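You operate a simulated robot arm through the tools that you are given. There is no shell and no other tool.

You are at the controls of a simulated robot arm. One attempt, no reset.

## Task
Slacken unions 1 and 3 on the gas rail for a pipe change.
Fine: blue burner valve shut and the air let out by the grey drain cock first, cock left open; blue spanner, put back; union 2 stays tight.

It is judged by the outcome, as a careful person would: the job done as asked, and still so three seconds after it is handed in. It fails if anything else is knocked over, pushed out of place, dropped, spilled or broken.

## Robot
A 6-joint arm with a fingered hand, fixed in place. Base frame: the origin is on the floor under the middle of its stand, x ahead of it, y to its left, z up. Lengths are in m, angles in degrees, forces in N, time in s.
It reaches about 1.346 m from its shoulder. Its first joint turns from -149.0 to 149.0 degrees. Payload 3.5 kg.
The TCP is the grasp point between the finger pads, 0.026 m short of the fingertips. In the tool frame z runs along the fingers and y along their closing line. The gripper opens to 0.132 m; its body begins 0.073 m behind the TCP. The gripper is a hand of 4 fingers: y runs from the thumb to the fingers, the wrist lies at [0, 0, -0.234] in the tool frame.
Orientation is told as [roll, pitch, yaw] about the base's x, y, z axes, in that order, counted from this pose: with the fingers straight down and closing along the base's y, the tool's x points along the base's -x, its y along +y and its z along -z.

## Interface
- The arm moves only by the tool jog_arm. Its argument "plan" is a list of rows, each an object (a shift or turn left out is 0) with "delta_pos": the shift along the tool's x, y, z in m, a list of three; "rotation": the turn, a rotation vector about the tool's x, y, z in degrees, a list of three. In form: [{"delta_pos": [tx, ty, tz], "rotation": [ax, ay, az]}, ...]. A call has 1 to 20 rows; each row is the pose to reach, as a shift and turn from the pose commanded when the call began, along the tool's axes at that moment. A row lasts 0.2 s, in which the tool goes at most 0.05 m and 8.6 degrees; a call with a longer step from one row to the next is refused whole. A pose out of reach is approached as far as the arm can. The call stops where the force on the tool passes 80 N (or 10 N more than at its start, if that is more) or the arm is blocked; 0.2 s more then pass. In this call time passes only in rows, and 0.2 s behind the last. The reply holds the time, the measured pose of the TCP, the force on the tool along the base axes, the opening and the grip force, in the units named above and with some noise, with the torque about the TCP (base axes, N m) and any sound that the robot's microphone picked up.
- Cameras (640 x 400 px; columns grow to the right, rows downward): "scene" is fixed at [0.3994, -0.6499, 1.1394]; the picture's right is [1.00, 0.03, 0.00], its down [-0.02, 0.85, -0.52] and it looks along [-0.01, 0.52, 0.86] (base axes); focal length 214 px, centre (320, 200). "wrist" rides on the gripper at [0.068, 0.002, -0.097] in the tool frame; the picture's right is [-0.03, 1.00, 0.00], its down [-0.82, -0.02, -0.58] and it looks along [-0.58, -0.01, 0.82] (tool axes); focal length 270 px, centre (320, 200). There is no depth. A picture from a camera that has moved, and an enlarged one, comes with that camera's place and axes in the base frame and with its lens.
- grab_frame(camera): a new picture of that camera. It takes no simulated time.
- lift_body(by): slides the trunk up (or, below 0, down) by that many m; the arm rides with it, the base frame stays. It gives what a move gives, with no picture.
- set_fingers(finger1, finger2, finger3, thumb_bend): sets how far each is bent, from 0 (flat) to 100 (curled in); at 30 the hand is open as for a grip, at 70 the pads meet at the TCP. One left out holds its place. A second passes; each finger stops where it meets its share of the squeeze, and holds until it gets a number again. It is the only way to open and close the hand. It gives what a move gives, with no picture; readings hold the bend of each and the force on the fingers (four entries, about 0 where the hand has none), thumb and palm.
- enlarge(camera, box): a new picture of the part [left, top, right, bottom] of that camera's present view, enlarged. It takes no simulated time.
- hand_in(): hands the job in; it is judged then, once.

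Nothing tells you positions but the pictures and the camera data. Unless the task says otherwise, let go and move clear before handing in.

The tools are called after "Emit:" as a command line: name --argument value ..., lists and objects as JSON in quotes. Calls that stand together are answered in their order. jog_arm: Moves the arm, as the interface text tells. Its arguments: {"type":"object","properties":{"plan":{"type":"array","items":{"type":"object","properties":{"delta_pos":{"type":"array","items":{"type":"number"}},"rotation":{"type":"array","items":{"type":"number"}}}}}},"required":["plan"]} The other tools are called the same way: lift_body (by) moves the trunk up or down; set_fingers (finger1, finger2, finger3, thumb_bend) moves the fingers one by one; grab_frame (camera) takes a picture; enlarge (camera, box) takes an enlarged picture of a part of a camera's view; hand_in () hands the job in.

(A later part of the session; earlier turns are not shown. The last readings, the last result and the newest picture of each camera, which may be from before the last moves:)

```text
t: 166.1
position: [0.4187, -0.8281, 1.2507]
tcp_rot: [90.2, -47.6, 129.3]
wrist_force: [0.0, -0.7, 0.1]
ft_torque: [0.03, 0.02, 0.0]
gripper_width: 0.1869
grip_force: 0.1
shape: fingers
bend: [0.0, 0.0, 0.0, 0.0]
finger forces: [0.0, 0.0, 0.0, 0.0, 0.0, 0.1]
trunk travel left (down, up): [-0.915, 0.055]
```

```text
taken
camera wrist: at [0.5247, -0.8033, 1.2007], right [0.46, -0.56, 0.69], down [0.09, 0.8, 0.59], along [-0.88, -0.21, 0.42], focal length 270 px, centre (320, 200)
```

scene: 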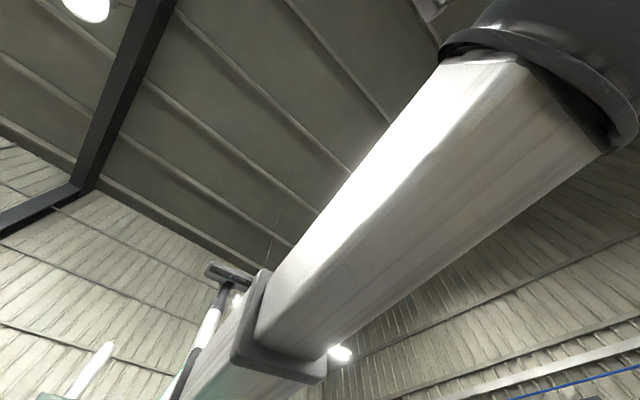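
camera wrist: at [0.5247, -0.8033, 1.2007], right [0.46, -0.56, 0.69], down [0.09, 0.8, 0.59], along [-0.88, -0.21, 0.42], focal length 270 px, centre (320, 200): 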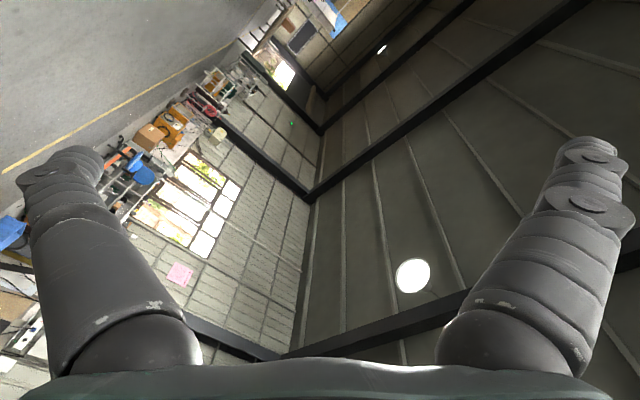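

Level. Now sweeping the hand horizontally (about the vertical) toward and through the forearm line – first 90°.

Emit:
jog_arm --plan '[{"delta_pos": [0.0223, 0.0248, -0.0024], "rotation": [-6.09, 5.49, 0]}, {"delta_pos": [0.0442, 0.0491, -0.0095], "rotation": [-12.19, 10.97, 0]}, {"delta_pos": [0.0652, 0.0724, -0.0212], "rotation": [-18.28, 16.46, 0]}, {"delta_pos": [0.0848, 0.0942, -0.0373], "rotation": [-24.37, 21.94, 0]}, {"delta_pos": [0.1027, 0.1141, -0.0574], "rotation": [-30.46, 27.43, 0]}, {"delta_pos": [0.1185, 0.1316, -0.0811], "rotation": [-36.56, 32.91, 0]}, {"delta_pos": [0.1319, 0.1465, -0.1079], "rotation": [-42.65, 38.4, 0]}, {"delta_pos": [0.1425, 0.1584, -0.1373], "rotation": [-48.74, 43.89, 0]}, {"delta_pos": [0.1503, 0.167, -0.1687], "rotation": [-54.83, 49.37, 0]}, {"delta_pos": [0.155, 0.1722, -0.2014], "rotation": [-60.93, 54.86, 0]}, {"delta_pos": [0.1565, 0.1739, -0.2348], "rotation": [-67.02, 60.34, 0]}]'

Emit:
grab_frame --camera "scene"

Emit:
grab_frame --camera "wrist"

```text
t: 168.5
position: [0.7415, -0.8631, 1.2493]
tcp_rot: [90.1, -47.9, -142.2]
wrist_force: [0.2, 0.2, -1.1]
ft_torque: [-0.01, -0.01, -0.03]
gripper_width: 0.1867
grip_force: 0.1
shape: fingers
bend: [0.0, 0.0, 0.0, 0.0]
finger forces: [0.0, 0.0, 0.0, 0.1, 0.1, 0.0]
out of reach, approached as far as the arm can: row 11
trunk travel left (down, up): [-0.915, 0.055]
```

```text
taken
```

scene: 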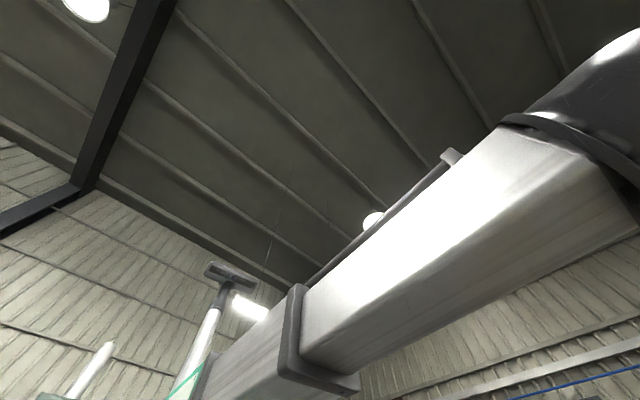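

```text
taken
camera wrist: at [0.7218, -0.758, 1.2001], right [0.57, 0.44, 0.69], down [-0.8, 0.11, 0.59], along [0.19, -0.89, 0.42], focal length 270 px, centre (320, 200)
```

wrist: 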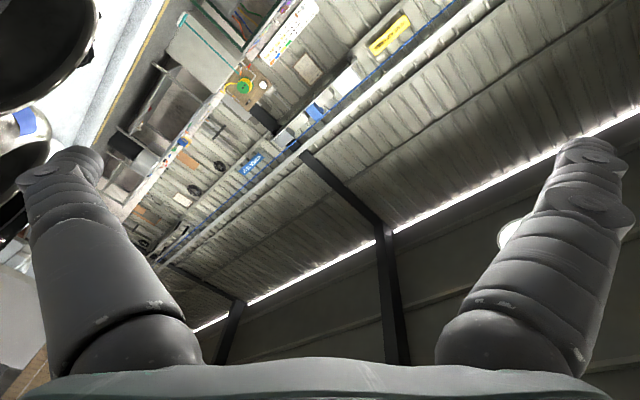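

At the forearm line. Continuing the sweep to the far side.

Emit:
jog_arm --plan '[{"delta_pos": [0.0223, 0.0248, -0.0024], "rotation": [-6.09, 5.49, 0]}, {"delta_pos": [0.0442, 0.0491, -0.0095], "rotation": [-12.19, 10.97, 0]}, {"delta_pos": [0.0652, 0.0724, -0.0212], "rotation": [-18.28, 16.46, 0]}, {"delta_pos": [0.0848, 0.0942, -0.0373], "rotation": [-24.37, 21.94, 0]}, {"delta_pos": [0.1027, 0.1141, -0.0574], "rotation": [-30.46, 27.43, 0]}, {"delta_pos": [0.1185, 0.1316, -0.0811], "rotation": [-36.56, 32.91, 0]}]'

Emit:
grab_frame --camera "scene"

Emit:
grab_frame --camera "wrist"

```text
t: 169.9
position: [0.8277, -0.6907, 1.2508]
tcp_rot: [90.4, -48.3, -91.4]
wrist_force: [0.0, -0.2, 0.1]
ft_torque: [0.01, -0.03, -0.03]
gripper_width: 0.1869
grip_force: 0.1
shape: fingers
bend: [0.0, 0.0, 0.0, 0.0]
finger forces: [0.1, 0.1, 0.0, 0.1, 0.0, 0.0]
trunk travel left (down, up): [-0.915, 0.055]
```

```text
taken
```

scene: 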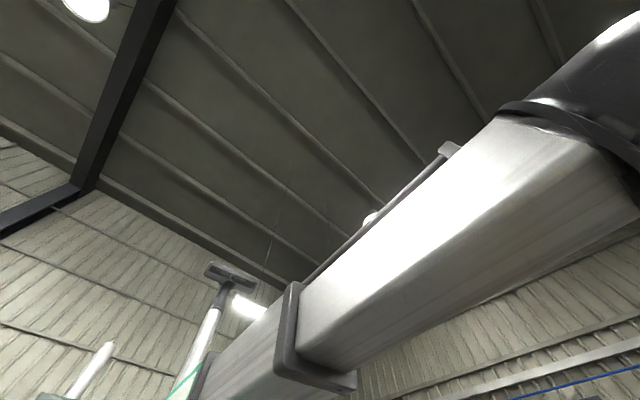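

```text
taken
camera wrist: at [0.7345, -0.6415, 1.2004], right [0.01, 0.73, 0.68], down [-0.59, -0.55, 0.59], along [0.81, -0.41, 0.42], focal length 270 px, centre (320, 200)
```

wrist: 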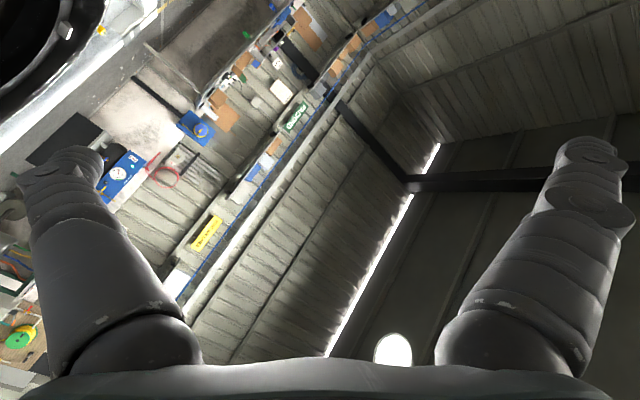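

No flags – the bend has crossed over. I'll complete the sweep to 90° past the forearm line.

Emit:
jog_arm --plan '[{"delta_pos": [0.0223, 0.0248, -0.0024], "rotation": [-6.09, 5.49, 0]}, {"delta_pos": [0.0442, 0.0491, -0.0095], "rotation": [-12.19, 10.97, 0]}, {"delta_pos": [0.0652, 0.0724, -0.0212], "rotation": [-18.28, 16.46, 0]}, {"delta_pos": [0.0848, 0.0942, -0.0373], "rotation": [-24.37, 21.94, 0]}, {"delta_pos": [0.1003, 0.1115, -0.0546], "rotation": [-29.72, 26.76, 0]}]'

Emit:
grab_frame --camera "wrist"

```text
t: 171.1
position: [0.7762, -0.5386, 1.251]
tcp_rot: [90.0, -48.4, -51.1]
wrist_force: [-0.9, -0.1, -0.7]
ft_torque: [-0.01, 0.01, -0.02]
gripper_width: 0.1868
grip_force: 0.0
shape: fingers
bend: [0.0, 0.0, 0.0, 0.0]
finger forces: [0.0, 0.1, 0.0, 0.0, 0.0, 0.0]
trunk travel left (down, up): [-0.915, 0.055]
```

```text
taken
camera wrist: at [0.6724, -0.5625, 1.1996], right [-0.46, 0.57, 0.68], down [-0.1, -0.8, 0.6], along [0.88, 0.21, 0.42], focal length 270 px, centre (320, 200)
```

wrist: 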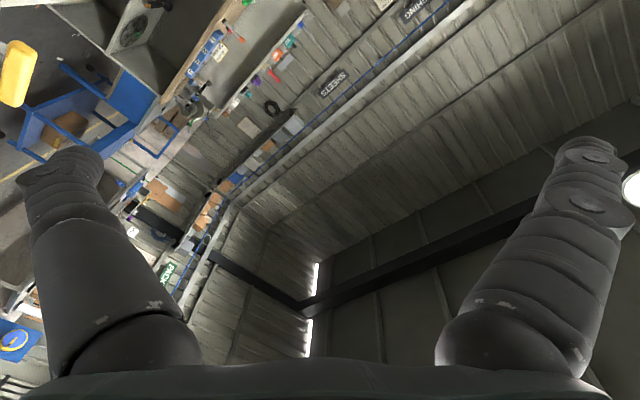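

Now drop the hand down from this side.

Emit:
jog_arm --plan '[{"delta_pos": [0.025, -0.0221, -0.0024], "rotation": [5.44, 6.14, 0]}, {"delta_pos": [0.0495, -0.0438, -0.0095], "rotation": [10.87, 12.28, 0]}, {"delta_pos": [0.073, -0.0646, -0.0212], "rotation": [16.31, 18.43, 0]}, {"delta_pos": [0.095, -0.084, -0.0373], "rotation": [21.75, 24.57, 0]}, {"delta_pos": [0.115, -0.1018, -0.0574], "rotation": [27.18, 30.71, 0]}, {"delta_pos": [0.1327, -0.1174, -0.0811], "rotation": [32.62, 36.85, 0]}, {"delta_pos": [0.1477, -0.1307, -0.1079], "rotation": [38.06, 42.99, 0]}, {"delta_pos": [0.1596, -0.1412, -0.1373], "rotation": [43.49, 49.13, 0]}, {"delta_pos": [0.1683, -0.1489, -0.1687], "rotation": [48.93, 55.28, 0]}, {"delta_pos": [0.1736, -0.1536, -0.2014], "rotation": [54.37, 61.42, 0]}, {"delta_pos": [0.1753, -0.1551, -0.234], "rotation": [59.67, 67.41, 0]}]'

Emit:
grab_frame --camera "wrist"

```text
t: 173.5
position: [0.5944, -0.6846, 1.017]
tcp_rot: [0.0, 0.0, -2.8]
wrist_force: [0.4, -0.5, 0.1]
ft_torque: [-0.03, -0.04, -0.01]
gripper_width: 0.187
grip_force: 0.0
shape: fingers
bend: [0.0, 0.0, 0.0, 0.0]
finger forces: [0.0, 0.0, 0.0, 0.1, 0.1, 0.0]
out of reach, approached as far as the arm can: row 7, 11
trunk travel left (down, up): [-0.915, 0.055]
```

```text
taken
camera wrist: at [0.5281, -0.6794, 1.1129], right [0.07, 1.0, 0.0], down [0.81, -0.06, 0.58], along [0.57, -0.04, -0.82], focal length 270 px, centre (320, 200)
```

wrist: 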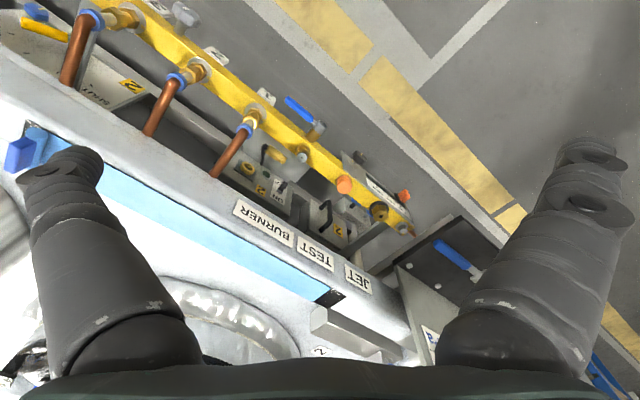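

Fully vertical again (0, 0, −2.8°) and the wrist geometry is now clear: keep the hand vertical and steer with yaw. The spanner handle is at about s=0.43, w=−1.00, z≈0.675. I'll move to a viewing pose near it, turning to yaw +45°.

Emit:
jog_arm --plan '[{"delta_pos": [-0.0272, 0.0381, 0], "rotation": [0, 0, -4.8]}, {"delta_pos": [-0.0544, 0.0762, 0], "rotation": [0, 0, -9.6]}, {"delta_pos": [-0.0816, 0.1143, 0], "rotation": [0, 0, -14.3]}, {"delta_pos": [-0.1088, 0.1524, 0], "rotation": [0, 0, -19.1]}, {"delta_pos": [-0.136, 0.1905, 0], "rotation": [0, 0, -23.9]}, {"delta_pos": [-0.1632, 0.2286, 0], "rotation": [0, 0, -28.7]}, {"delta_pos": [-0.1904, 0.2667, 0], "rotation": [0, 0, -33.5]}, {"delta_pos": [-0.2176, 0.3048, 0], "rotation": [0, 0, -38.2]}, {"delta_pos": [-0.2448, 0.3429, 0], "rotation": [0, 0, -43.0]}, {"delta_pos": [-0.272, 0.381, 0], "rotation": [0, 0, -47.8]}]'

Emit:
grab_frame --camera "wrist"

```text
t: 175.7
position: [0.8818, -0.3171, 1.0168]
tcp_rot: [-0.1, -0.2, 45.1]
wrist_force: [0.7, -0.9, 0.2]
ft_torque: [-0.01, 0.0, -0.03]
gripper_width: 0.1872
grip_force: 0.2
shape: fingers
bend: [0.0, 0.0, 0.0, 0.0]
finger forces: [0.0, 0.1, 0.1, 0.1, 0.1, 0.0]
out of reach, approached as far as the arm can: row 10
trunk travel left (down, up): [-0.915, 0.055]
```

```text
taken
camera wrist: at [0.834, -0.3643, 1.1127], right [-0.69, 0.72, 0.0], down [0.59, 0.56, 0.58], along [0.42, 0.4, -0.82], focal length 270 px, centre (320, 200)
```

wrist: 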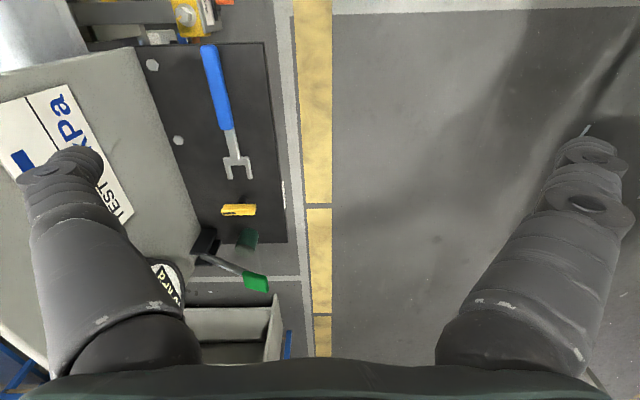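

Very good view of the spanner and shelf. Let me enlarge it for precise geometry.

Emit:
enlarge --camera "wrist" --box '[140, 20, 300, 120]'

Emit:
enlarge --camera "wrist" --box '[140, 100, 300, 200]'

```text
4.00 times, centred on (220, 70) of wrist
camera zoom: at [0.834, -0.3643, 1.1127], right [-0.69, 0.72, 0.0], down [0.59, 0.56, 0.58], along [0.42, 0.4, -0.82], focal length 1081 px, centre (720, 720)
```

zoom: 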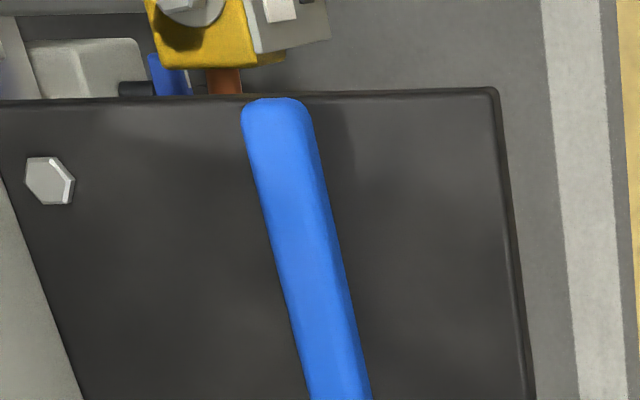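

```text
4.00 times, centred on (220, 150) of wrist
camera zoom: at [0.834, -0.3643, 1.1127], right [-0.69, 0.72, 0.0], down [0.59, 0.56, 0.58], along [0.42, 0.4, -0.82], focal length 1081 px, centre (720, 400)
```

zoom: 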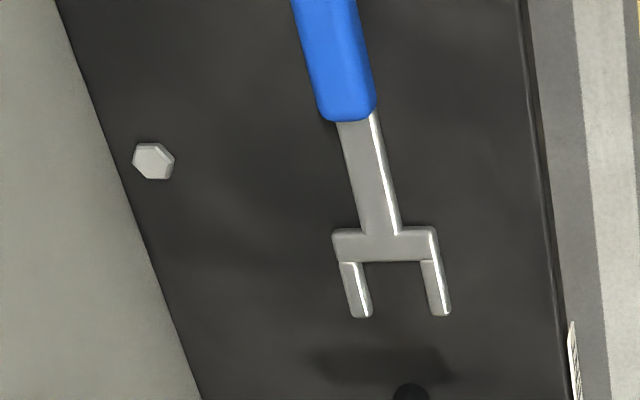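

Spanner: handle from s=0.372 to 0.496 at w=−1.003, z≈0.675; jaw opening ≈26 mm centred near s=0.577; the gauge box face is 11 cm behind it. I'll move above the handle, set the fingers half open, and start lowering.

Emit:
set_fingers --finger1 45 --finger2 45 --finger3 45 --thumb_bend 45

Emit:
jog_arm --plan '[{"delta_pos": [-0.007, -0.039, 0]}, {"delta_pos": [-0.013, -0.078, 0]}, {"delta_pos": [-0.02, -0.117, 0]}, {"delta_pos": [-0.026, -0.155, 0]}]'

Emit:
lift_body --by -0.2

Emit:
grab_frame --camera "wrist"

```text
t: 176.7
position: [0.8806, -0.316, 1.0169]
tcp_rot: [0.0, -0.1, 45.1]
wrist_force: [0.2, 0.2, 0.2]
ft_torque: [-0.01, -0.03, 0.02]
gripper_width: 0.0834
grip_force: 0.0
shape: fingers
bend: [45.0, 45.0, 45.0, 45.0]
finger forces: [0.0, 0.0, 0.0, 0.0, 0.0, 0.0]
trunk travel left (down, up): [-0.915, 0.055]
```

```text
t: 177.7
position: [1.0133, -0.4074, 1.0165]
tcp_rot: [0.2, -0.1, 45.0]
wrist_force: [-0.4, -0.4, -0.3]
ft_torque: [-0.01, 0.01, 0.02]
gripper_width: 0.0834
grip_force: 0.0
shape: fingers
bend: [45.0, 45.0, 45.0, 45.0]
finger forces: [0.0, 0.0, 0.0, 0.0, 0.1, 0.1]
trunk travel left (down, up): [-0.915, 0.055]
```

```text
t: 179.8
position: [1.0129, -0.4075, 0.8172]
tcp_rot: [0.0, 0.0, 45.0]
wrist_force: [-0.2, -0.3, 0.1]
ft_torque: [0.01, -0.01, -0.02]
gripper_width: 0.0834
grip_force: 0.0
shape: fingers
bend: [45.0, 45.0, 45.0, 45.0]
finger forces: [0.1, 0.1, 0.0, 0.0, 0.0, 0.0]
trunk travel left (down, up): [-0.715, 0.255]
```

```text
taken
camera wrist: at [0.9642, -0.454, 0.9128], right [-0.69, 0.72, 0.0], down [0.59, 0.56, 0.58], along [0.42, 0.4, -0.82], focal length 270 px, centre (320, 200)
```

wrist: 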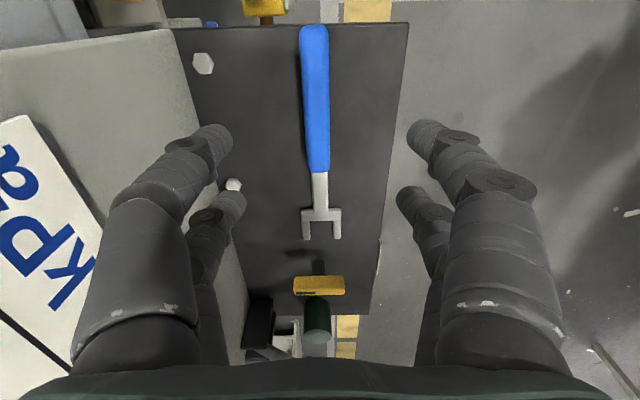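

The spanner is well centred between the fingers. Lowering further in stages.

Emit:
jog_arm --plan '[{"delta_pos": [0, -0.002, 0]}]'

Emit:
lift_body --by -0.09

Emit:
grab_frame --camera "wrist"

```text
t: 180.2
position: [1.0151, -0.4084, 0.8164]
tcp_rot: [-0.1, -0.1, 45.0]
wrist_force: [0.0, 0.1, 0.0]
ft_torque: [0.01, -0.02, 0.0]
gripper_width: 0.0833
grip_force: 0.1
shape: fingers
bend: [45.0, 45.0, 45.0, 45.0]
finger forces: [0.0, 0.0, 0.1, 0.0, 0.0, 0.1]
trunk travel left (down, up): [-0.715, 0.255]
```

```text
t: 181.5
position: [1.0148, -0.408, 0.7261]
tcp_rot: [0.1, -0.2, 45.0]
wrist_force: [-0.1, -0.5, -0.4]
ft_torque: [0.01, -0.01, -0.03]
gripper_width: 0.0833
grip_force: 0.1
shape: fingers
bend: [45.0, 45.0, 45.0, 45.0]
finger forces: [0.0, 0.0, 0.0, 0.0, 0.0, 0.0]
trunk travel left (down, up): [-0.625, 0.345]
```

```text
taken
camera wrist: at [0.9659, -0.4554, 0.8228], right [-0.69, 0.72, 0.0], down [0.59, 0.56, 0.58], along [0.42, 0.4, -0.82], focal length 270 px, centre (320, 200)
```

wrist: 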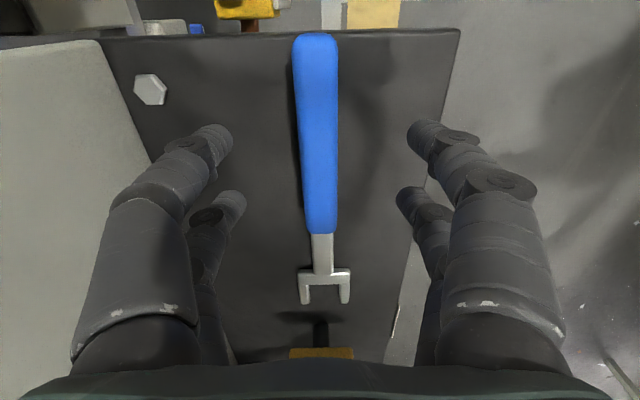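

Aligned. Lowering the last few centimetres carefully, watching for contact.

Emit:
lift_body --by -0.024

Emit:
lift_body --by -0.008

Emit:
grab_frame --camera "wrist"

```text
t: 182.2
position: [1.0141, -0.4086, 0.7022]
tcp_rot: [0.0, 0.0, 44.9]
wrist_force: [0.6, 0.4, -1.0]
ft_torque: [0.0, 0.0, -0.02]
gripper_width: 0.0835
grip_force: 0.0
shape: fingers
bend: [45.0, 45.0, 45.0, 45.0]
finger forces: [0.0, 0.0, 0.0, 0.1, 0.1, 0.0]
trunk travel left (down, up): [-0.601, 0.369]
```

```text
t: 182.8
position: [1.0141, -0.4093, 0.6937]
tcp_rot: [0.0, -0.1, 45.0]
wrist_force: [-0.8, -0.4, -0.4]
ft_torque: [-0.01, 0.01, -0.03]
gripper_width: 0.0835
grip_force: 0.2
shape: fingers
bend: [45.0, 45.0, 45.0, 45.0]
finger forces: [0.0, 0.0, 0.1, 0.0, 0.1, 0.0]
trunk travel left (down, up): [-0.593, 0.377]
```

```text
taken
camera wrist: at [0.9659, -0.4554, 0.7907], right [-0.69, 0.72, 0.0], down [0.59, 0.56, 0.58], along [0.42, 0.4, -0.82], focal length 270 px, centre (320, 200)
```

wrist: 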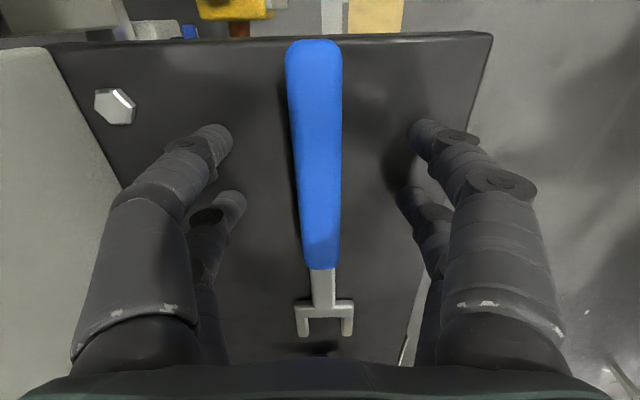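

No contact yet, 7 mm above the handle top. Closing the fingers onto the handle.

Emit:
set_fingers --finger1 72 --finger2 72 --finger3 72 --thumb_bend 72

Emit:
grab_frame --camera "wrist"

```text
t: 183.8
position: [1.0145, -0.4077, 0.695]
tcp_rot: [0.0, -0.1, 44.9]
wrist_force: [0.1, 0.0, 0.0]
ft_torque: [-0.04, 0.03, 0.0]
gripper_width: 0.0189
grip_force: 14.5
shape: fingers
bend: [66.0, 66.0, 67.0, 67.0]
finger forces: [7.6, 7.1, 6.1, 0.1, 8.5, 0.0]
trunk travel left (down, up): [-0.593, 0.377]
```

```text
taken
camera wrist: at [0.966, -0.4554, 0.7906], right [-0.69, 0.72, 0.0], down [0.59, 0.56, 0.58], along [0.42, 0.4, -0.82], focal length 270 px, centre (320, 200)
```

wrist: 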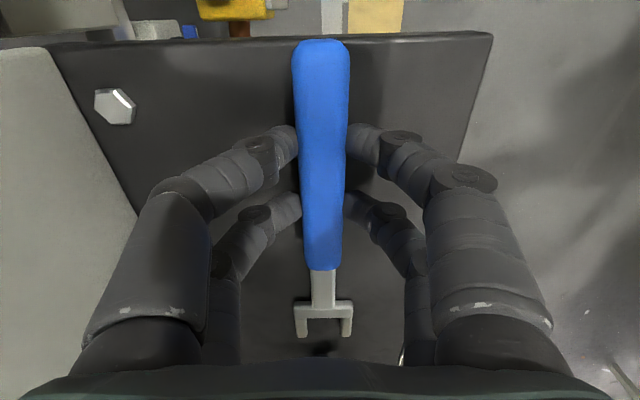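

All four fingers grip the handle. I'll squeeze a bit more and lift slightly to test.

Emit:
set_fingers --finger1 85 --finger2 85 --finger3 85 --thumb_bend 85

Emit:
lift_body --by 0.03

Emit:
grab_frame --camera "wrist"

```text
t: 184.8
position: [1.0147, -0.409, 0.6948]
tcp_rot: [0.0, -0.1, 44.9]
wrist_force: [1.9, -2.0, 4.4]
ft_torque: [0.11, -0.02, -0.04]
gripper_width: 0.0183
grip_force: 26.2
shape: fingers
bend: [62.0, 63.0, 75.0, 76.0]
finger forces: [12.0, 11.6, 10.9, 0.1, 17.1, 0.1]
trunk travel left (down, up): [-0.593, 0.377]
```

```text
t: 185.5
position: [1.0148, -0.407, 0.7249]
tcp_rot: [0.2, -0.2, 45.0]
wrist_force: [-0.1, 0.0, -2.1]
ft_torque: [-0.02, 0.04, 0.0]
gripper_width: 0.0182
grip_force: 24.9
shape: fingers
bend: [61.0, 62.0, 75.0, 77.0]
finger forces: [12.8, 12.5, 7.4, 0.0, 17.2, 0.0]
trunk travel left (down, up): [-0.623, 0.347]
```

```text
taken
camera wrist: at [0.9661, -0.4554, 0.8205], right [-0.69, 0.72, 0.0], down [0.59, 0.56, 0.58], along [0.42, 0.4, -0.82], focal length 270 px, centre (320, 200)
```

wrist: 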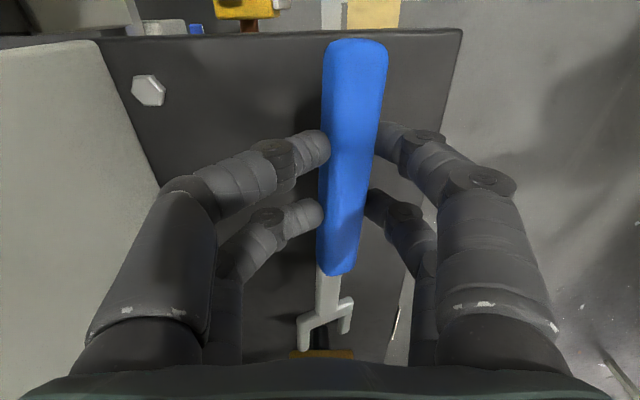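

The squeeze pushed the spanner off-centre and twisted it a bit. I'll set it back down and regrip with the gentler, symmetric setting.

Emit:
lift_body --by -0.028

Emit:
set_fingers --finger1 58 --finger2 58 --finger3 58 --thumb_bend 58

Emit:
grab_frame --camera "wrist"

```text
t: 186.2
position: [1.0139, -0.4084, 0.6972]
tcp_rot: [0.1, 0.0, 45.0]
wrist_force: [-0.1, -0.8, 0.4]
ft_torque: [0.12, -0.1, -0.05]
gripper_width: 0.0183
grip_force: 25.4
shape: fingers
bend: [61.0, 62.0, 76.0, 77.0]
finger forces: [12.9, 12.1, 10.2, 0.0, 15.1, 0.0]
trunk travel left (down, up): [-0.595, 0.375]
```

```text
t: 187.2
position: [1.0143, -0.4072, 0.6972]
tcp_rot: [-0.1, -0.1, 45.0]
wrist_force: [-0.5, -0.6, 0.1]
ft_torque: [-0.03, 0.0, 0.02]
gripper_width: 0.0429
grip_force: 0.3
shape: fingers
bend: [57.0, 57.0, 57.0, 57.0]
finger forces: [0.2, 0.1, 0.0, 0.0, 0.0, 0.1]
trunk travel left (down, up): [-0.595, 0.375]
```

```text
taken
camera wrist: at [0.9659, -0.4554, 0.7928], right [-0.69, 0.72, 0.0], down [0.59, 0.56, 0.58], along [0.42, 0.4, -0.82], focal length 270 px, centre (320, 200)
```

wrist: 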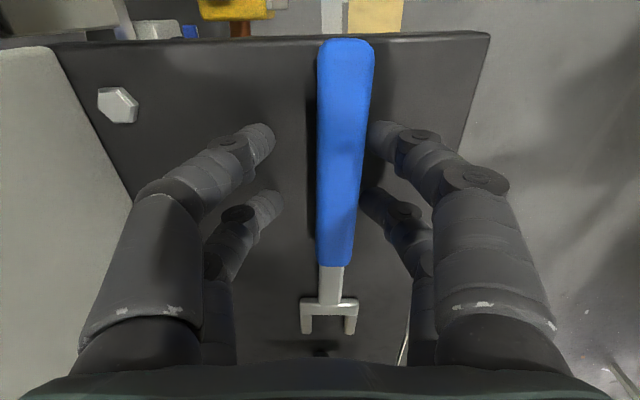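

The spanner lies flat again, shifted about 8 mm. I'll re-centre on it, lower slightly and regrip gently.

Emit:
jog_arm --plan '[{"delta_pos": [0, 0.007, 0], "rotation": [0, 0, 1]}]'

Emit:
lift_body --by -0.005

Emit:
set_fingers --finger1 74 --finger2 74 --finger3 73 --thumb_bend 71

Emit:
grab_frame --camera "wrist"

```text
t: 187.7
position: [1.0082, -0.4025, 0.6956]
tcp_rot: [0.1, -0.1, 43.9]
wrist_force: [0.0, -0.3, 0.5]
ft_torque: [0.01, 0.01, -0.02]
gripper_width: 0.0427
grip_force: 0.1
shape: fingers
bend: [57.0, 57.0, 57.0, 57.0]
finger forces: [0.1, 0.0, 0.1, 0.0, 0.0, 0.0]
trunk travel left (down, up): [-0.595, 0.375]
```

```text
t: 188.2
position: [1.0097, -0.4035, 0.6923]
tcp_rot: [0.0, -0.1, 44.0]
wrist_force: [1.1, 1.0, 8.4]
ft_torque: [0.04, 0.01, -0.03]
gripper_width: 0.0426
grip_force: 4.1
shape: fingers
bend: [57.0, 57.0, 57.0, 57.0]
finger forces: [3.0, 2.0, 2.8, 0.0, 0.7, 0.1]
trunk travel left (down, up): [-0.59, 0.38]
```

```text
t: 189.2
position: [1.0104, -0.4041, 0.6912]
tcp_rot: [0.0, -0.1, 44.1]
wrist_force: [-0.1, 0.0, -0.6]
ft_torque: [-0.03, 0.02, 0.01]
gripper_width: 0.0187
grip_force: 15.7
shape: fingers
bend: [66.0, 66.0, 68.0, 67.0]
finger forces: [7.8, 7.8, 7.2, 0.0, 8.5, 0.1]
trunk travel left (down, up): [-0.59, 0.38]
```

```text
taken
camera wrist: at [0.9608, -0.45, 0.7876], right [-0.68, 0.74, 0.0], down [0.6, 0.55, 0.58], along [0.43, 0.39, -0.82], focal length 270 px, centre (320, 200)
```

wrist: 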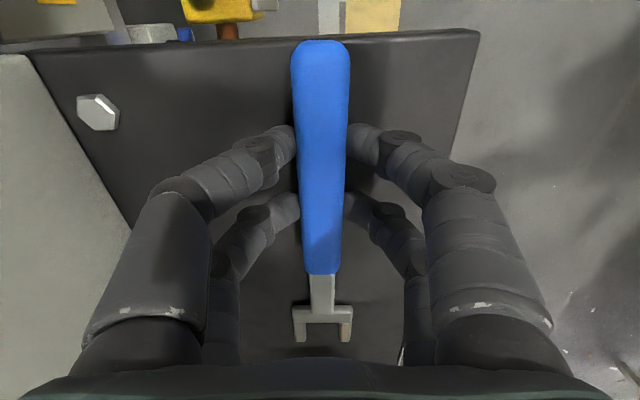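

Symmetric grip now (about 8 N each) and the spanner lies straight. Lifting to check it hangs level.

Emit:
lift_body --by 0.04

Emit:
grab_frame --camera "wrist"

Emit:
enlarge --camera "wrist" --box '[220, 220, 420, 360]'

```text
t: 190.0
position: [1.0092, -0.4028, 0.7312]
tcp_rot: [0.0, -0.1, 44.0]
wrist_force: [0.0, 0.3, -1.7]
ft_torque: [-0.03, 0.02, 0.01]
gripper_width: 0.0186
grip_force: 15.8
shape: fingers
bend: [66.0, 66.0, 68.0, 67.0]
finger forces: [7.9, 7.7, 7.3, 0.0, 8.5, 0.0]
trunk travel left (down, up): [-0.63, 0.34]
```

```text
taken
camera wrist: at [0.9609, -0.45, 0.8276], right [-0.68, 0.74, 0.0], down [0.6, 0.55, 0.58], along [0.43, 0.39, -0.82], focal length 270 px, centre (320, 200)
```

wrist: 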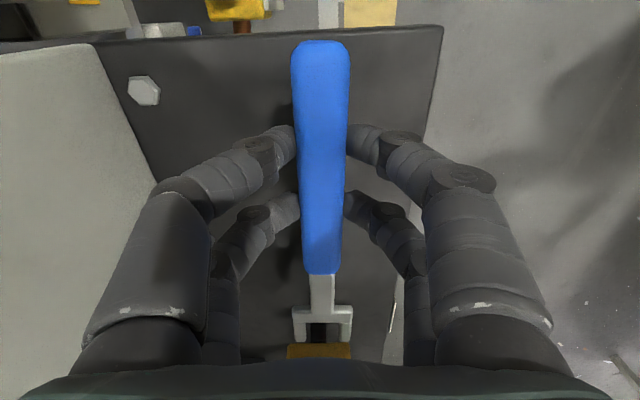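

```text
2.86 times, centred on (320, 290) of wrist
camera zoom: at [0.9609, -0.45, 0.8276], right [-0.68, 0.74, 0.0], down [0.6, 0.55, 0.58], along [0.43, 0.39, -0.82], focal length 772 px, centre (320, -57)
```

zoom: 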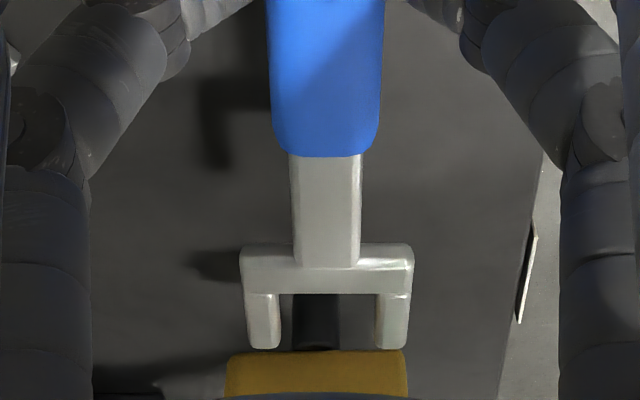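

The spanner hangs level and straight in the hand: jaw centre about 15 cm ahead of the grip and 2.3 cm below it. I'll raise it clear and carry it out in front of the rail, turning to yaw −45° so the jaw points at the unions.

Emit:
lift_body --by 0.15

Emit:
jog_arm --plan '[{"delta_pos": [0, 0.03, 0]}, {"delta_pos": [0, 0.065, 0]}, {"delta_pos": [0, 0.1, 0]}, {"delta_pos": [0, 0.135, 0]}, {"delta_pos": [0, 0.17, 0]}, {"delta_pos": [0, 0.2, 0]}]'

Emit:
jog_arm --plan '[{"delta_pos": [0.035, 0, 0], "rotation": [0, 0, 6]}, {"delta_pos": [0.07, 0, 0], "rotation": [0, 0, 12]}, {"delta_pos": [0.105, 0, 0], "rotation": [0, 0, 18]}, {"delta_pos": [0.14, 0, 0], "rotation": [0, 0, 24]}, {"delta_pos": [0.175, 0, 0], "rotation": [0, 0, 30]}, {"delta_pos": [0.21, 0, 0], "rotation": [0, 0, 36]}, {"delta_pos": [0.245, 0, 0], "rotation": [0, 0, 42]}, {"delta_pos": [0.28, 0, 0], "rotation": [0, 0, 48]}, {"delta_pos": [0.315, 0, 0], "rotation": [0, 0, 54]}, {"delta_pos": [0.35, 0, 0], "rotation": [0, 0, 60]}, {"delta_pos": [0.385, 0, 0], "rotation": [0, 0, 66]}, {"delta_pos": [0.42, 0, 0], "rotation": [0, 0, 72]}, {"delta_pos": [0.455, 0, 0], "rotation": [0, 0, 78]}, {"delta_pos": [0.49, 0, 0], "rotation": [0, 0, 84]}, {"delta_pos": [0.52, 0, 0], "rotation": [0, 0, 89]}]'

Emit:
grab_frame --camera "wrist"

```text
t: 191.8
position: [1.0091, -0.4045, 0.8812]
tcp_rot: [0.1, -0.1, 44.0]
wrist_force: [0.1, -0.8, -0.9]
ft_torque: [-0.01, 0.04, 0.01]
gripper_width: 0.0189
grip_force: 16.0
shape: fingers
bend: [66.0, 66.0, 68.0, 67.0]
finger forces: [8.0, 7.6, 7.3, 0.1, 8.6, 0.0]
trunk travel left (down, up): [-0.78, 0.19]
```

```text
t: 193.2
position: [0.8685, -0.2585, 0.8801]
tcp_rot: [0.0, -0.1, 43.9]
wrist_force: [0.0, -0.8, -1.2]
ft_torque: [-0.05, 0.03, -0.01]
gripper_width: 0.0186
grip_force: 15.6
shape: fingers
bend: [66.0, 66.0, 68.0, 67.0]
finger forces: [7.9, 7.7, 7.2, 0.0, 8.4, 0.0]
trunk travel left (down, up): [-0.78, 0.19]
```

```text
t: 196.4
position: [0.4979, -0.6224, 0.8816]
tcp_rot: [0.0, 0.1, -45.1]
wrist_force: [-0.9, 0.2, -2.1]
ft_torque: [0.03, 0.06, -0.03]
gripper_width: 0.0188
grip_force: 15.1
shape: fingers
bend: [66.0, 67.0, 68.0, 67.0]
finger forces: [7.9, 7.7, 7.2, 0.1, 8.5, 0.1]
trunk travel left (down, up): [-0.78, 0.19]
```

```text
taken
camera wrist: at [0.4524, -0.5725, 0.9778], right [0.73, 0.69, 0.0], down [0.56, -0.59, 0.58], along [0.4, -0.42, -0.82], focal length 270 px, centre (320, 200)
```

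wrist: 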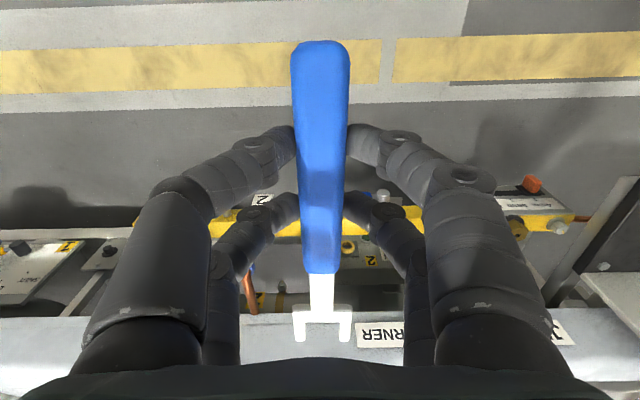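

Spanner is facing the rail. The handle hides the unions from this view, so I'll slide along so I can see the nuts beside the hand and determine their hex orientation.

Emit:
jog_arm --plan '[{"delta_pos": [0, 0.045, 0]}, {"delta_pos": [-0.01, 0.09, 0]}, {"delta_pos": [-0.03, 0.13, 0]}, {"delta_pos": [-0.05, 0.17, 0]}, {"delta_pos": [-0.07, 0.21, 0]}, {"delta_pos": [-0.09, 0.25, 0]}, {"delta_pos": [-0.1, 0.28, 0]}]'

Emit:
grab_frame --camera "wrist"

Emit:
enlarge --camera "wrist" --box '[0, 140, 160, 240]'

```text
t: 198.0
position: [0.7676, -0.4938, 0.8808]
tcp_rot: [0.0, 0.2, -45.1]
wrist_force: [-0.2, 0.1, -2.0]
ft_torque: [0.05, 0.03, -0.03]
gripper_width: 0.0187
grip_force: 15.3
shape: fingers
bend: [66.0, 67.0, 68.0, 67.0]
finger forces: [8.0, 7.7, 7.4, 0.1, 8.3, 0.0]
trunk travel left (down, up): [-0.78, 0.19]
```

```text
taken
camera wrist: at [0.721, -0.4447, 0.9777], right [0.72, 0.69, 0.0], down [0.56, -0.59, 0.58], along [0.4, -0.42, -0.82], focal length 270 px, centre (320, 200)
```

wrist: 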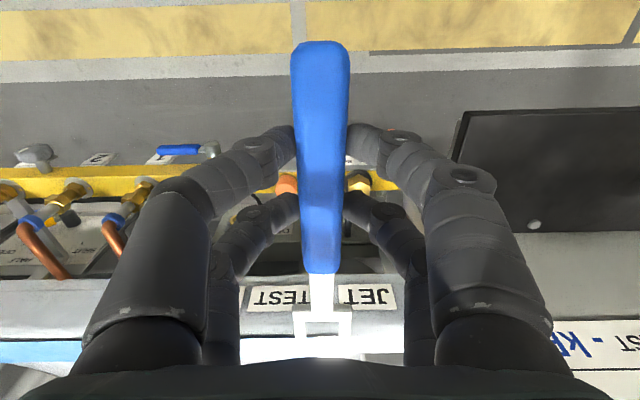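

```text
4.00 times, centred on (80, 190) of wrist
camera zoom: at [0.721, -0.4447, 0.9777], right [0.72, 0.69, 0.0], down [0.56, -0.59, 0.58], along [0.4, -0.42, -0.82], focal length 1081 px, centre (1280, 240)
```

zoom: 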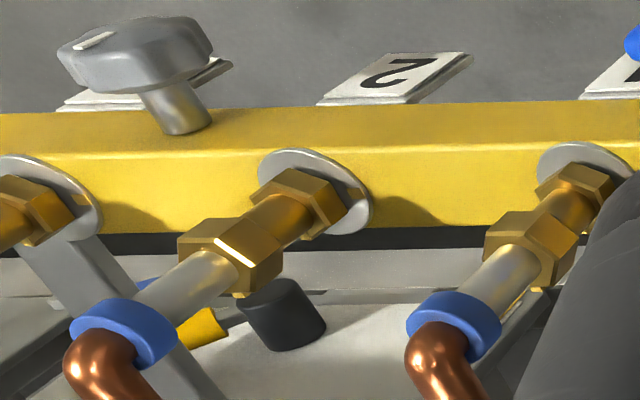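

I can see unions 2 and 1 clearly. Zooming closer on the nuts.

Emit:
enlarge --camera "wrist" --box '[32, 180, 96, 220]'

Emit:
enlarge --camera "wrist" --box '[104, 176, 168, 216]'

```text
10.00 times, centred on (64, 200) of wrist
camera zoom: at [0.721, -0.4447, 0.9777], right [0.72, 0.69, 0.0], down [0.56, -0.59, 0.58], along [0.4, -0.42, -0.82], focal length 2703 px, centre (2880, 200)
```

zoom: 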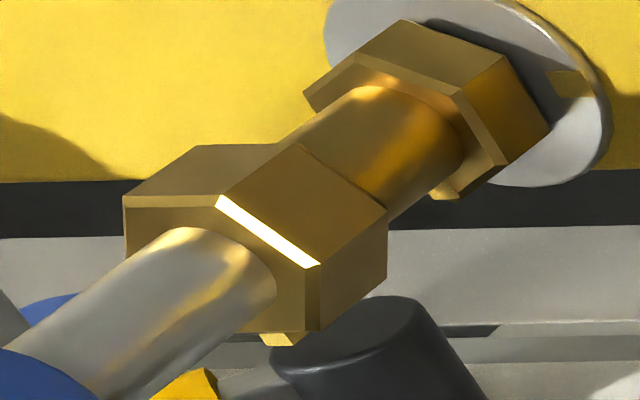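

```text
10.00 times, centred on (136, 196) of wrist
camera zoom: at [0.721, -0.4447, 0.9777], right [0.72, 0.69, 0.0], down [0.56, -0.59, 0.58], along [0.4, -0.42, -0.82], focal length 2703 px, centre (2160, 240)
```

zoom: 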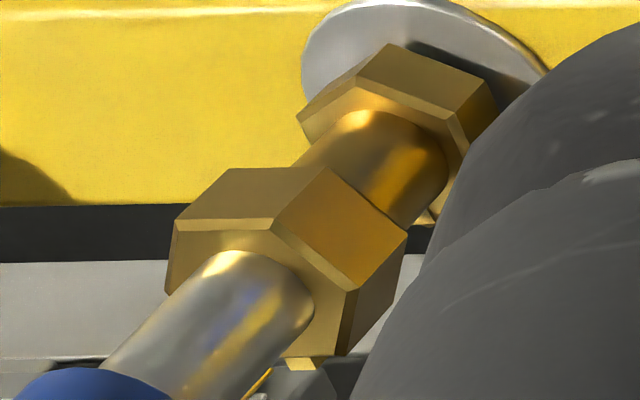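

Both nuts have a flat facing the front: union 1 centre ≈ (s −0.091, w −1.0545), across flats ≈25 mm versus jaw ≈27 mm. So the spanner must come in at yaw −75° and swing counter‑clockwise (seen from above) to −15°. I'll go to a standoff in front of union 1 at yaw −75° and lower to just above nut level.

Emit:
jog_arm --plan '[{"delta_pos": [0.002, -0.037, 0], "rotation": [0, 0, 6]}, {"delta_pos": [0.004, -0.074, 0], "rotation": [0, 0, 12]}, {"delta_pos": [0.007, -0.111, 0], "rotation": [0, 0, 18]}, {"delta_pos": [0.009, -0.148, 0], "rotation": [0, 0, 24]}, {"delta_pos": [0.011, -0.184, 0], "rotation": [0, 0, 30]}]'

Emit:
lift_body --by -0.1

Emit:
grab_frame --camera "wrist"

```text
t: 199.2
position: [0.6272, -0.6169, 0.8821]
tcp_rot: [-0.1, 0.1, -75.2]
wrist_force: [-0.2, -0.2, -1.4]
ft_torque: [0.03, -0.02, 0.02]
gripper_width: 0.0188
grip_force: 15.3
shape: fingers
bend: [66.0, 67.0, 68.0, 67.0]
finger forces: [8.0, 7.5, 7.2, 0.1, 8.3, 0.0]
trunk travel left (down, up): [-0.78, 0.19]
```

```text
t: 200.5
position: [0.6285, -0.618, 0.7824]
tcp_rot: [0.1, 0.0, -75.0]
wrist_force: [1.0, 1.1, -2.5]
ft_torque: [0.06, 0.02, 0.0]
gripper_width: 0.019
grip_force: 15.2
shape: fingers
bend: [66.0, 67.0, 68.0, 67.0]
finger forces: [8.0, 7.5, 7.2, 0.0, 8.3, 0.0]
trunk travel left (down, up): [-0.68, 0.29]
```

```text
taken
camera wrist: at [0.6125, -0.5507, 0.8779], right [0.97, 0.23, 0.0], down [0.19, -0.79, 0.58], along [0.14, -0.56, -0.82], focal length 270 px, centre (320, 200)
```

wrist: 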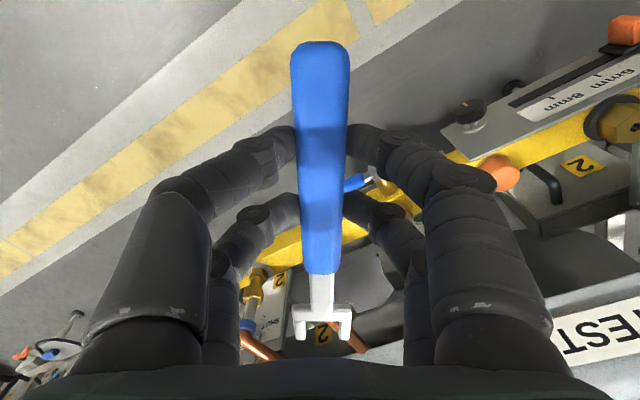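

Union 1 is hidden right behind the shank, i.e. in line. Lowering further toward sleeve height.

Emit:
lift_body --by -0.06

Emit:
enlarge --camera "wrist" --box '[220, 230, 420, 370]'

```text
t: 201.5
position: [0.6268, -0.6176, 0.7207]
tcp_rot: [0.0, 0.2, -75.0]
wrist_force: [-0.3, 0.4, -1.6]
ft_torque: [0.05, -0.01, 0.0]
gripper_width: 0.0186
grip_force: 15.5
shape: fingers
bend: [66.0, 67.0, 68.0, 67.0]
finger forces: [7.9, 7.5, 7.2, 0.0, 8.4, 0.0]
trunk travel left (down, up): [-0.62, 0.35]
```

```text
2.86 times, centred on (320, 300) of wrist
camera zoom: at [0.6125, -0.5507, 0.8178], right [0.97, 0.23, 0.0], down [0.19, -0.79, 0.58], along [0.14, -0.56, -0.82], focal length 772 px, centre (320, -86)
```

zoom: 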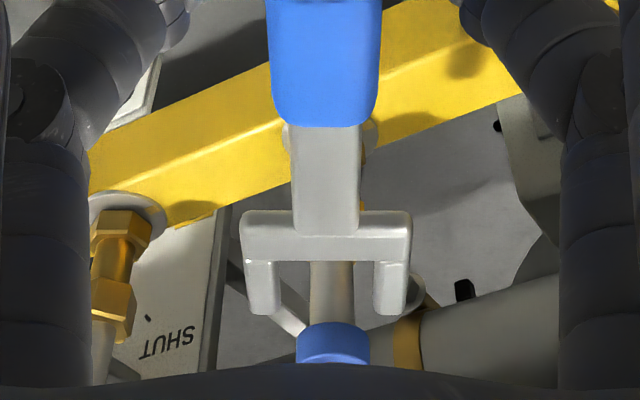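

The sleeve of union 1 is right between and beyond the prongs; lateral offset only ~1.5 mm. I'll lower to sleeve height (above the nut) and check again.

Emit:
jog_arm --plan '[{"delta_pos": [0, 0.0015, 0]}]'

Emit:
lift_body --by -0.025

Emit:
enlarge --camera "wrist" --box '[220, 230, 420, 370]'

```text
t: 201.9
position: [0.6283, -0.6165, 0.7222]
tcp_rot: [0.0, 0.1, -75.1]
wrist_force: [0.6, -0.1, -1.4]
ft_torque: [0.07, 0.0, 0.0]
gripper_width: 0.0187
grip_force: 15.4
shape: fingers
bend: [66.0, 67.0, 68.0, 67.0]
finger forces: [8.1, 7.5, 7.3, 0.1, 8.3, 0.0]
trunk travel left (down, up): [-0.62, 0.35]
```

```text
t: 202.6
position: [0.6295, -0.6179, 0.6959]
tcp_rot: [0.0, 0.1, -75.0]
wrist_force: [-0.2, 1.0, -2.2]
ft_torque: [0.05, -0.02, 0.02]
gripper_width: 0.0188
grip_force: 15.4
shape: fingers
bend: [66.0, 67.0, 68.0, 67.0]
finger forces: [8.0, 7.4, 7.3, 0.0, 8.3, 0.0]
trunk travel left (down, up): [-0.595, 0.375]
```

```text
2.86 times, centred on (320, 300) of wrist
camera zoom: at [0.6143, -0.5506, 0.7928], right [0.97, 0.23, 0.0], down [0.19, -0.79, 0.58], along [0.14, -0.56, -0.82], focal length 772 px, centre (320, -86)
```

zoom: 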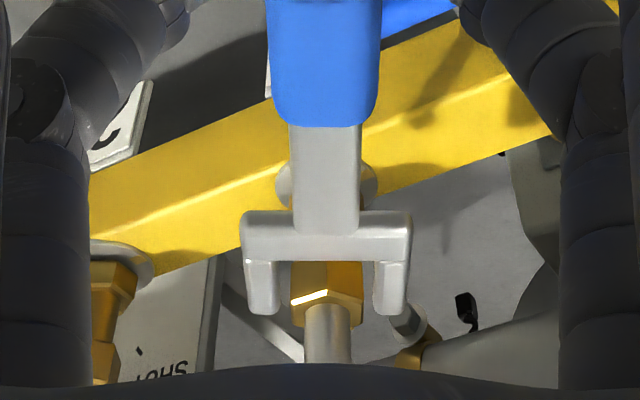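

Nicely aligned: the nut's corner faces squarely into the jaw. Moving forward around the sleeve, above the nut.

Emit:
jog_arm --plan '[{"delta_pos": [-0.015, 0, 0]}, {"delta_pos": [-0.03, 0, 0]}, {"delta_pos": [-0.04, 0, 0]}]'

Emit:
enlarge --camera "wrist" --box '[220, 230, 420, 370]'

```text
t: 203.4
position: [0.6389, -0.6555, 0.6962]
tcp_rot: [0.1, 0.1, -75.0]
wrist_force: [0.8, 0.2, -1.5]
ft_torque: [0.05, 0.04, 0.02]
gripper_width: 0.019
grip_force: 15.2
shape: fingers
bend: [66.0, 67.0, 68.0, 67.0]
finger forces: [8.0, 7.6, 7.2, 0.1, 8.4, 0.0]
trunk travel left (down, up): [-0.595, 0.375]
```

```text
2.86 times, centred on (320, 300) of wrist
camera zoom: at [0.6238, -0.5891, 0.7928], right [0.97, 0.24, 0.0], down [0.19, -0.79, 0.58], along [0.14, -0.56, -0.82], focal length 772 px, centre (320, -86)
```

zoom: 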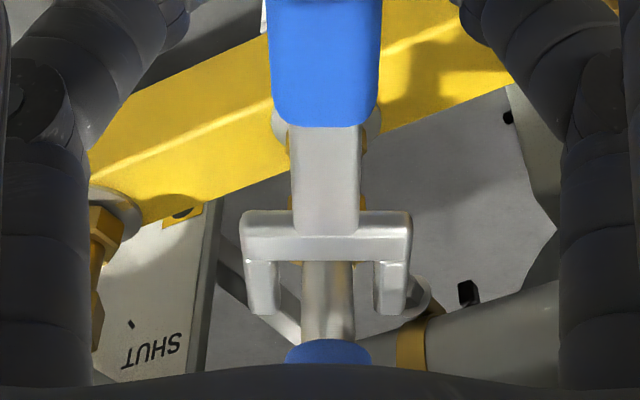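

Jaw is around the sleeve. A few mm more forward, then lower onto the hex in small steps.

Emit:
jog_arm --plan '[{"delta_pos": [-0.0065, 0, 0]}]'

Emit:
lift_body --by -0.012

Emit:
enlarge --camera "wrist" --box '[260, 280, 380, 370]'

```text
t: 203.8
position: [0.6403, -0.6625, 0.6964]
tcp_rot: [0.1, 0.1, -75.0]
wrist_force: [-0.4, 0.4, -1.8]
ft_torque: [0.04, 0.0, 0.0]
gripper_width: 0.0189
grip_force: 15.6
shape: fingers
bend: [66.0, 67.0, 68.0, 67.0]
finger forces: [8.1, 7.6, 7.2, 0.0, 8.3, 0.0]
trunk travel left (down, up): [-0.595, 0.375]
```

```text
t: 204.4
position: [0.6399, -0.6609, 0.6836]
tcp_rot: [0.0, 0.2, -75.1]
wrist_force: [-0.4, -0.6, -1.2]
ft_torque: [0.08, 0.02, 0.03]
gripper_width: 0.0191
grip_force: 15.2
shape: fingers
bend: [66.0, 67.0, 68.0, 67.0]
finger forces: [8.0, 7.5, 7.3, 0.1, 8.3, 0.0]
trunk travel left (down, up): [-0.583, 0.387]
```

```text
4.44 times, centred on (320, 325) of wrist
camera zoom: at [0.6257, -0.5956, 0.7808], right [0.97, 0.23, 0.0], down [0.19, -0.79, 0.58], along [0.14, -0.56, -0.82], focal length 1201 px, centre (320, -356)
```

zoom: 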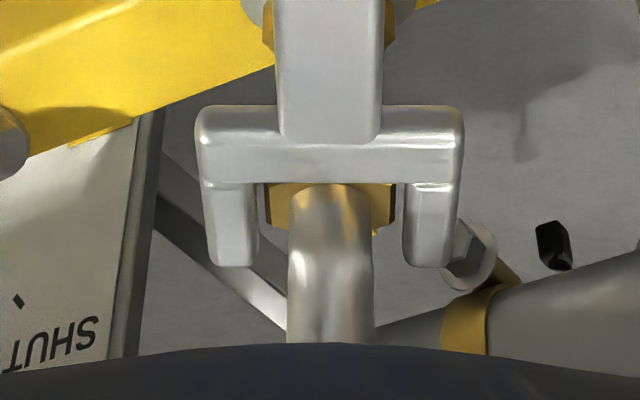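

Nut and jaw are concentric. Lowering onto the hex.

Emit:
lift_body --by -0.008

Emit:
lift_body --by -0.008

Emit:
enlarge --camera "wrist" --box '[260, 280, 380, 370]'

```text
t: 205.0
position: [0.6404, -0.6622, 0.677]
tcp_rot: [0.0, 0.1, -75.1]
wrist_force: [0.3, 0.7, -1.5]
ft_torque: [0.05, 0.04, -0.01]
gripper_width: 0.0187
grip_force: 15.8
shape: fingers
bend: [66.0, 67.0, 68.0, 67.0]
finger forces: [8.0, 7.5, 7.2, 0.1, 8.4, 0.1]
trunk travel left (down, up): [-0.575, 0.395]
```

```text
t: 205.6
position: [0.6406, -0.6624, 0.6684]
tcp_rot: [0.1, 0.2, -75.1]
wrist_force: [0.1, 0.4, -1.1]
ft_torque: [0.08, -0.02, 0.0]
gripper_width: 0.0189
grip_force: 15.5
shape: fingers
bend: [66.0, 67.0, 68.0, 67.0]
finger forces: [8.0, 7.4, 7.2, 0.0, 8.3, 0.1]
trunk travel left (down, up): [-0.567, 0.403]
```

```text
4.44 times, centred on (320, 325) of wrist
camera zoom: at [0.6257, -0.5956, 0.7648], right [0.97, 0.23, 0.0], down [0.19, -0.79, 0.58], along [0.14, -0.56, -0.82], focal length 1201 px, centre (320, -356)
```

zoom: 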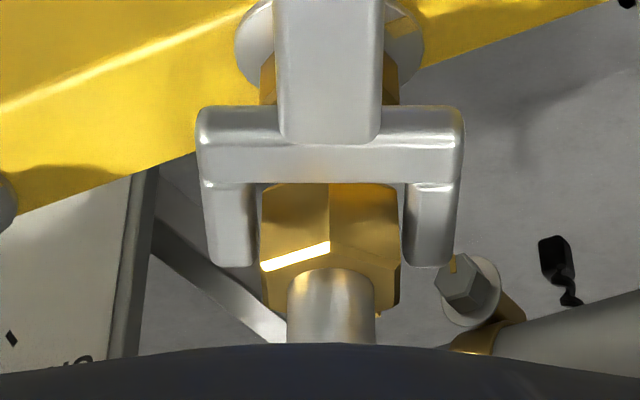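

The jaw is seated around the hex with ~1 mm clearance each side and no contact force. Now I'll swing counter‑clockwise about the nut in small steps, watching the torque.

Emit:
jog_arm --plan '[{"delta_pos": [-0.0004, -0.0109, 0], "rotation": [0, 0, -4]}, {"delta_pos": [-0.0015, -0.0217, 0], "rotation": [0, 0, -8]}, {"delta_pos": [-0.0034, -0.0324, 0], "rotation": [0, 0, -12]}]'

Emit:
enlarge --camera "wrist" --box '[240, 260, 400, 370]'

```text
t: 206.3
position: [0.6091, -0.6741, 0.6688]
tcp_rot: [0.1, 0.2, -62.9]
wrist_force: [0.3, 0.4, -1.4]
ft_torque: [0.04, 0.02, 0.02]
gripper_width: 0.019
grip_force: 15.7
shape: fingers
bend: [66.0, 67.0, 68.0, 67.0]
finger forces: [8.0, 7.5, 7.2, 0.1, 8.3, 0.0]
trunk travel left (down, up): [-0.567, 0.403]
```

```text
3.64 times, centred on (320, 315) of wrist
camera zoom: at [0.5819, -0.6128, 0.7648], right [0.9, 0.43, 0.0], down [0.35, -0.74, 0.58], along [0.25, -0.52, -0.82], focal length 983 px, centre (320, -218)
```

zoom: 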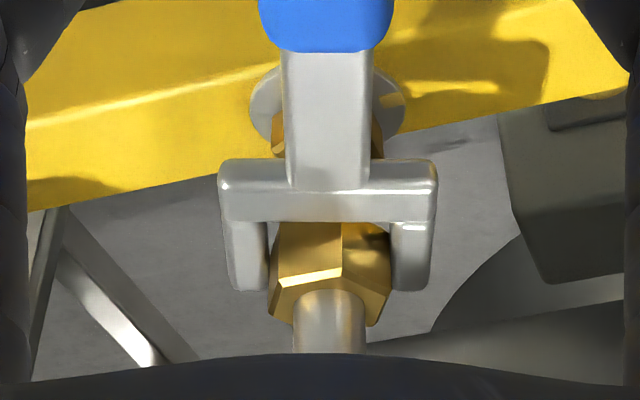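

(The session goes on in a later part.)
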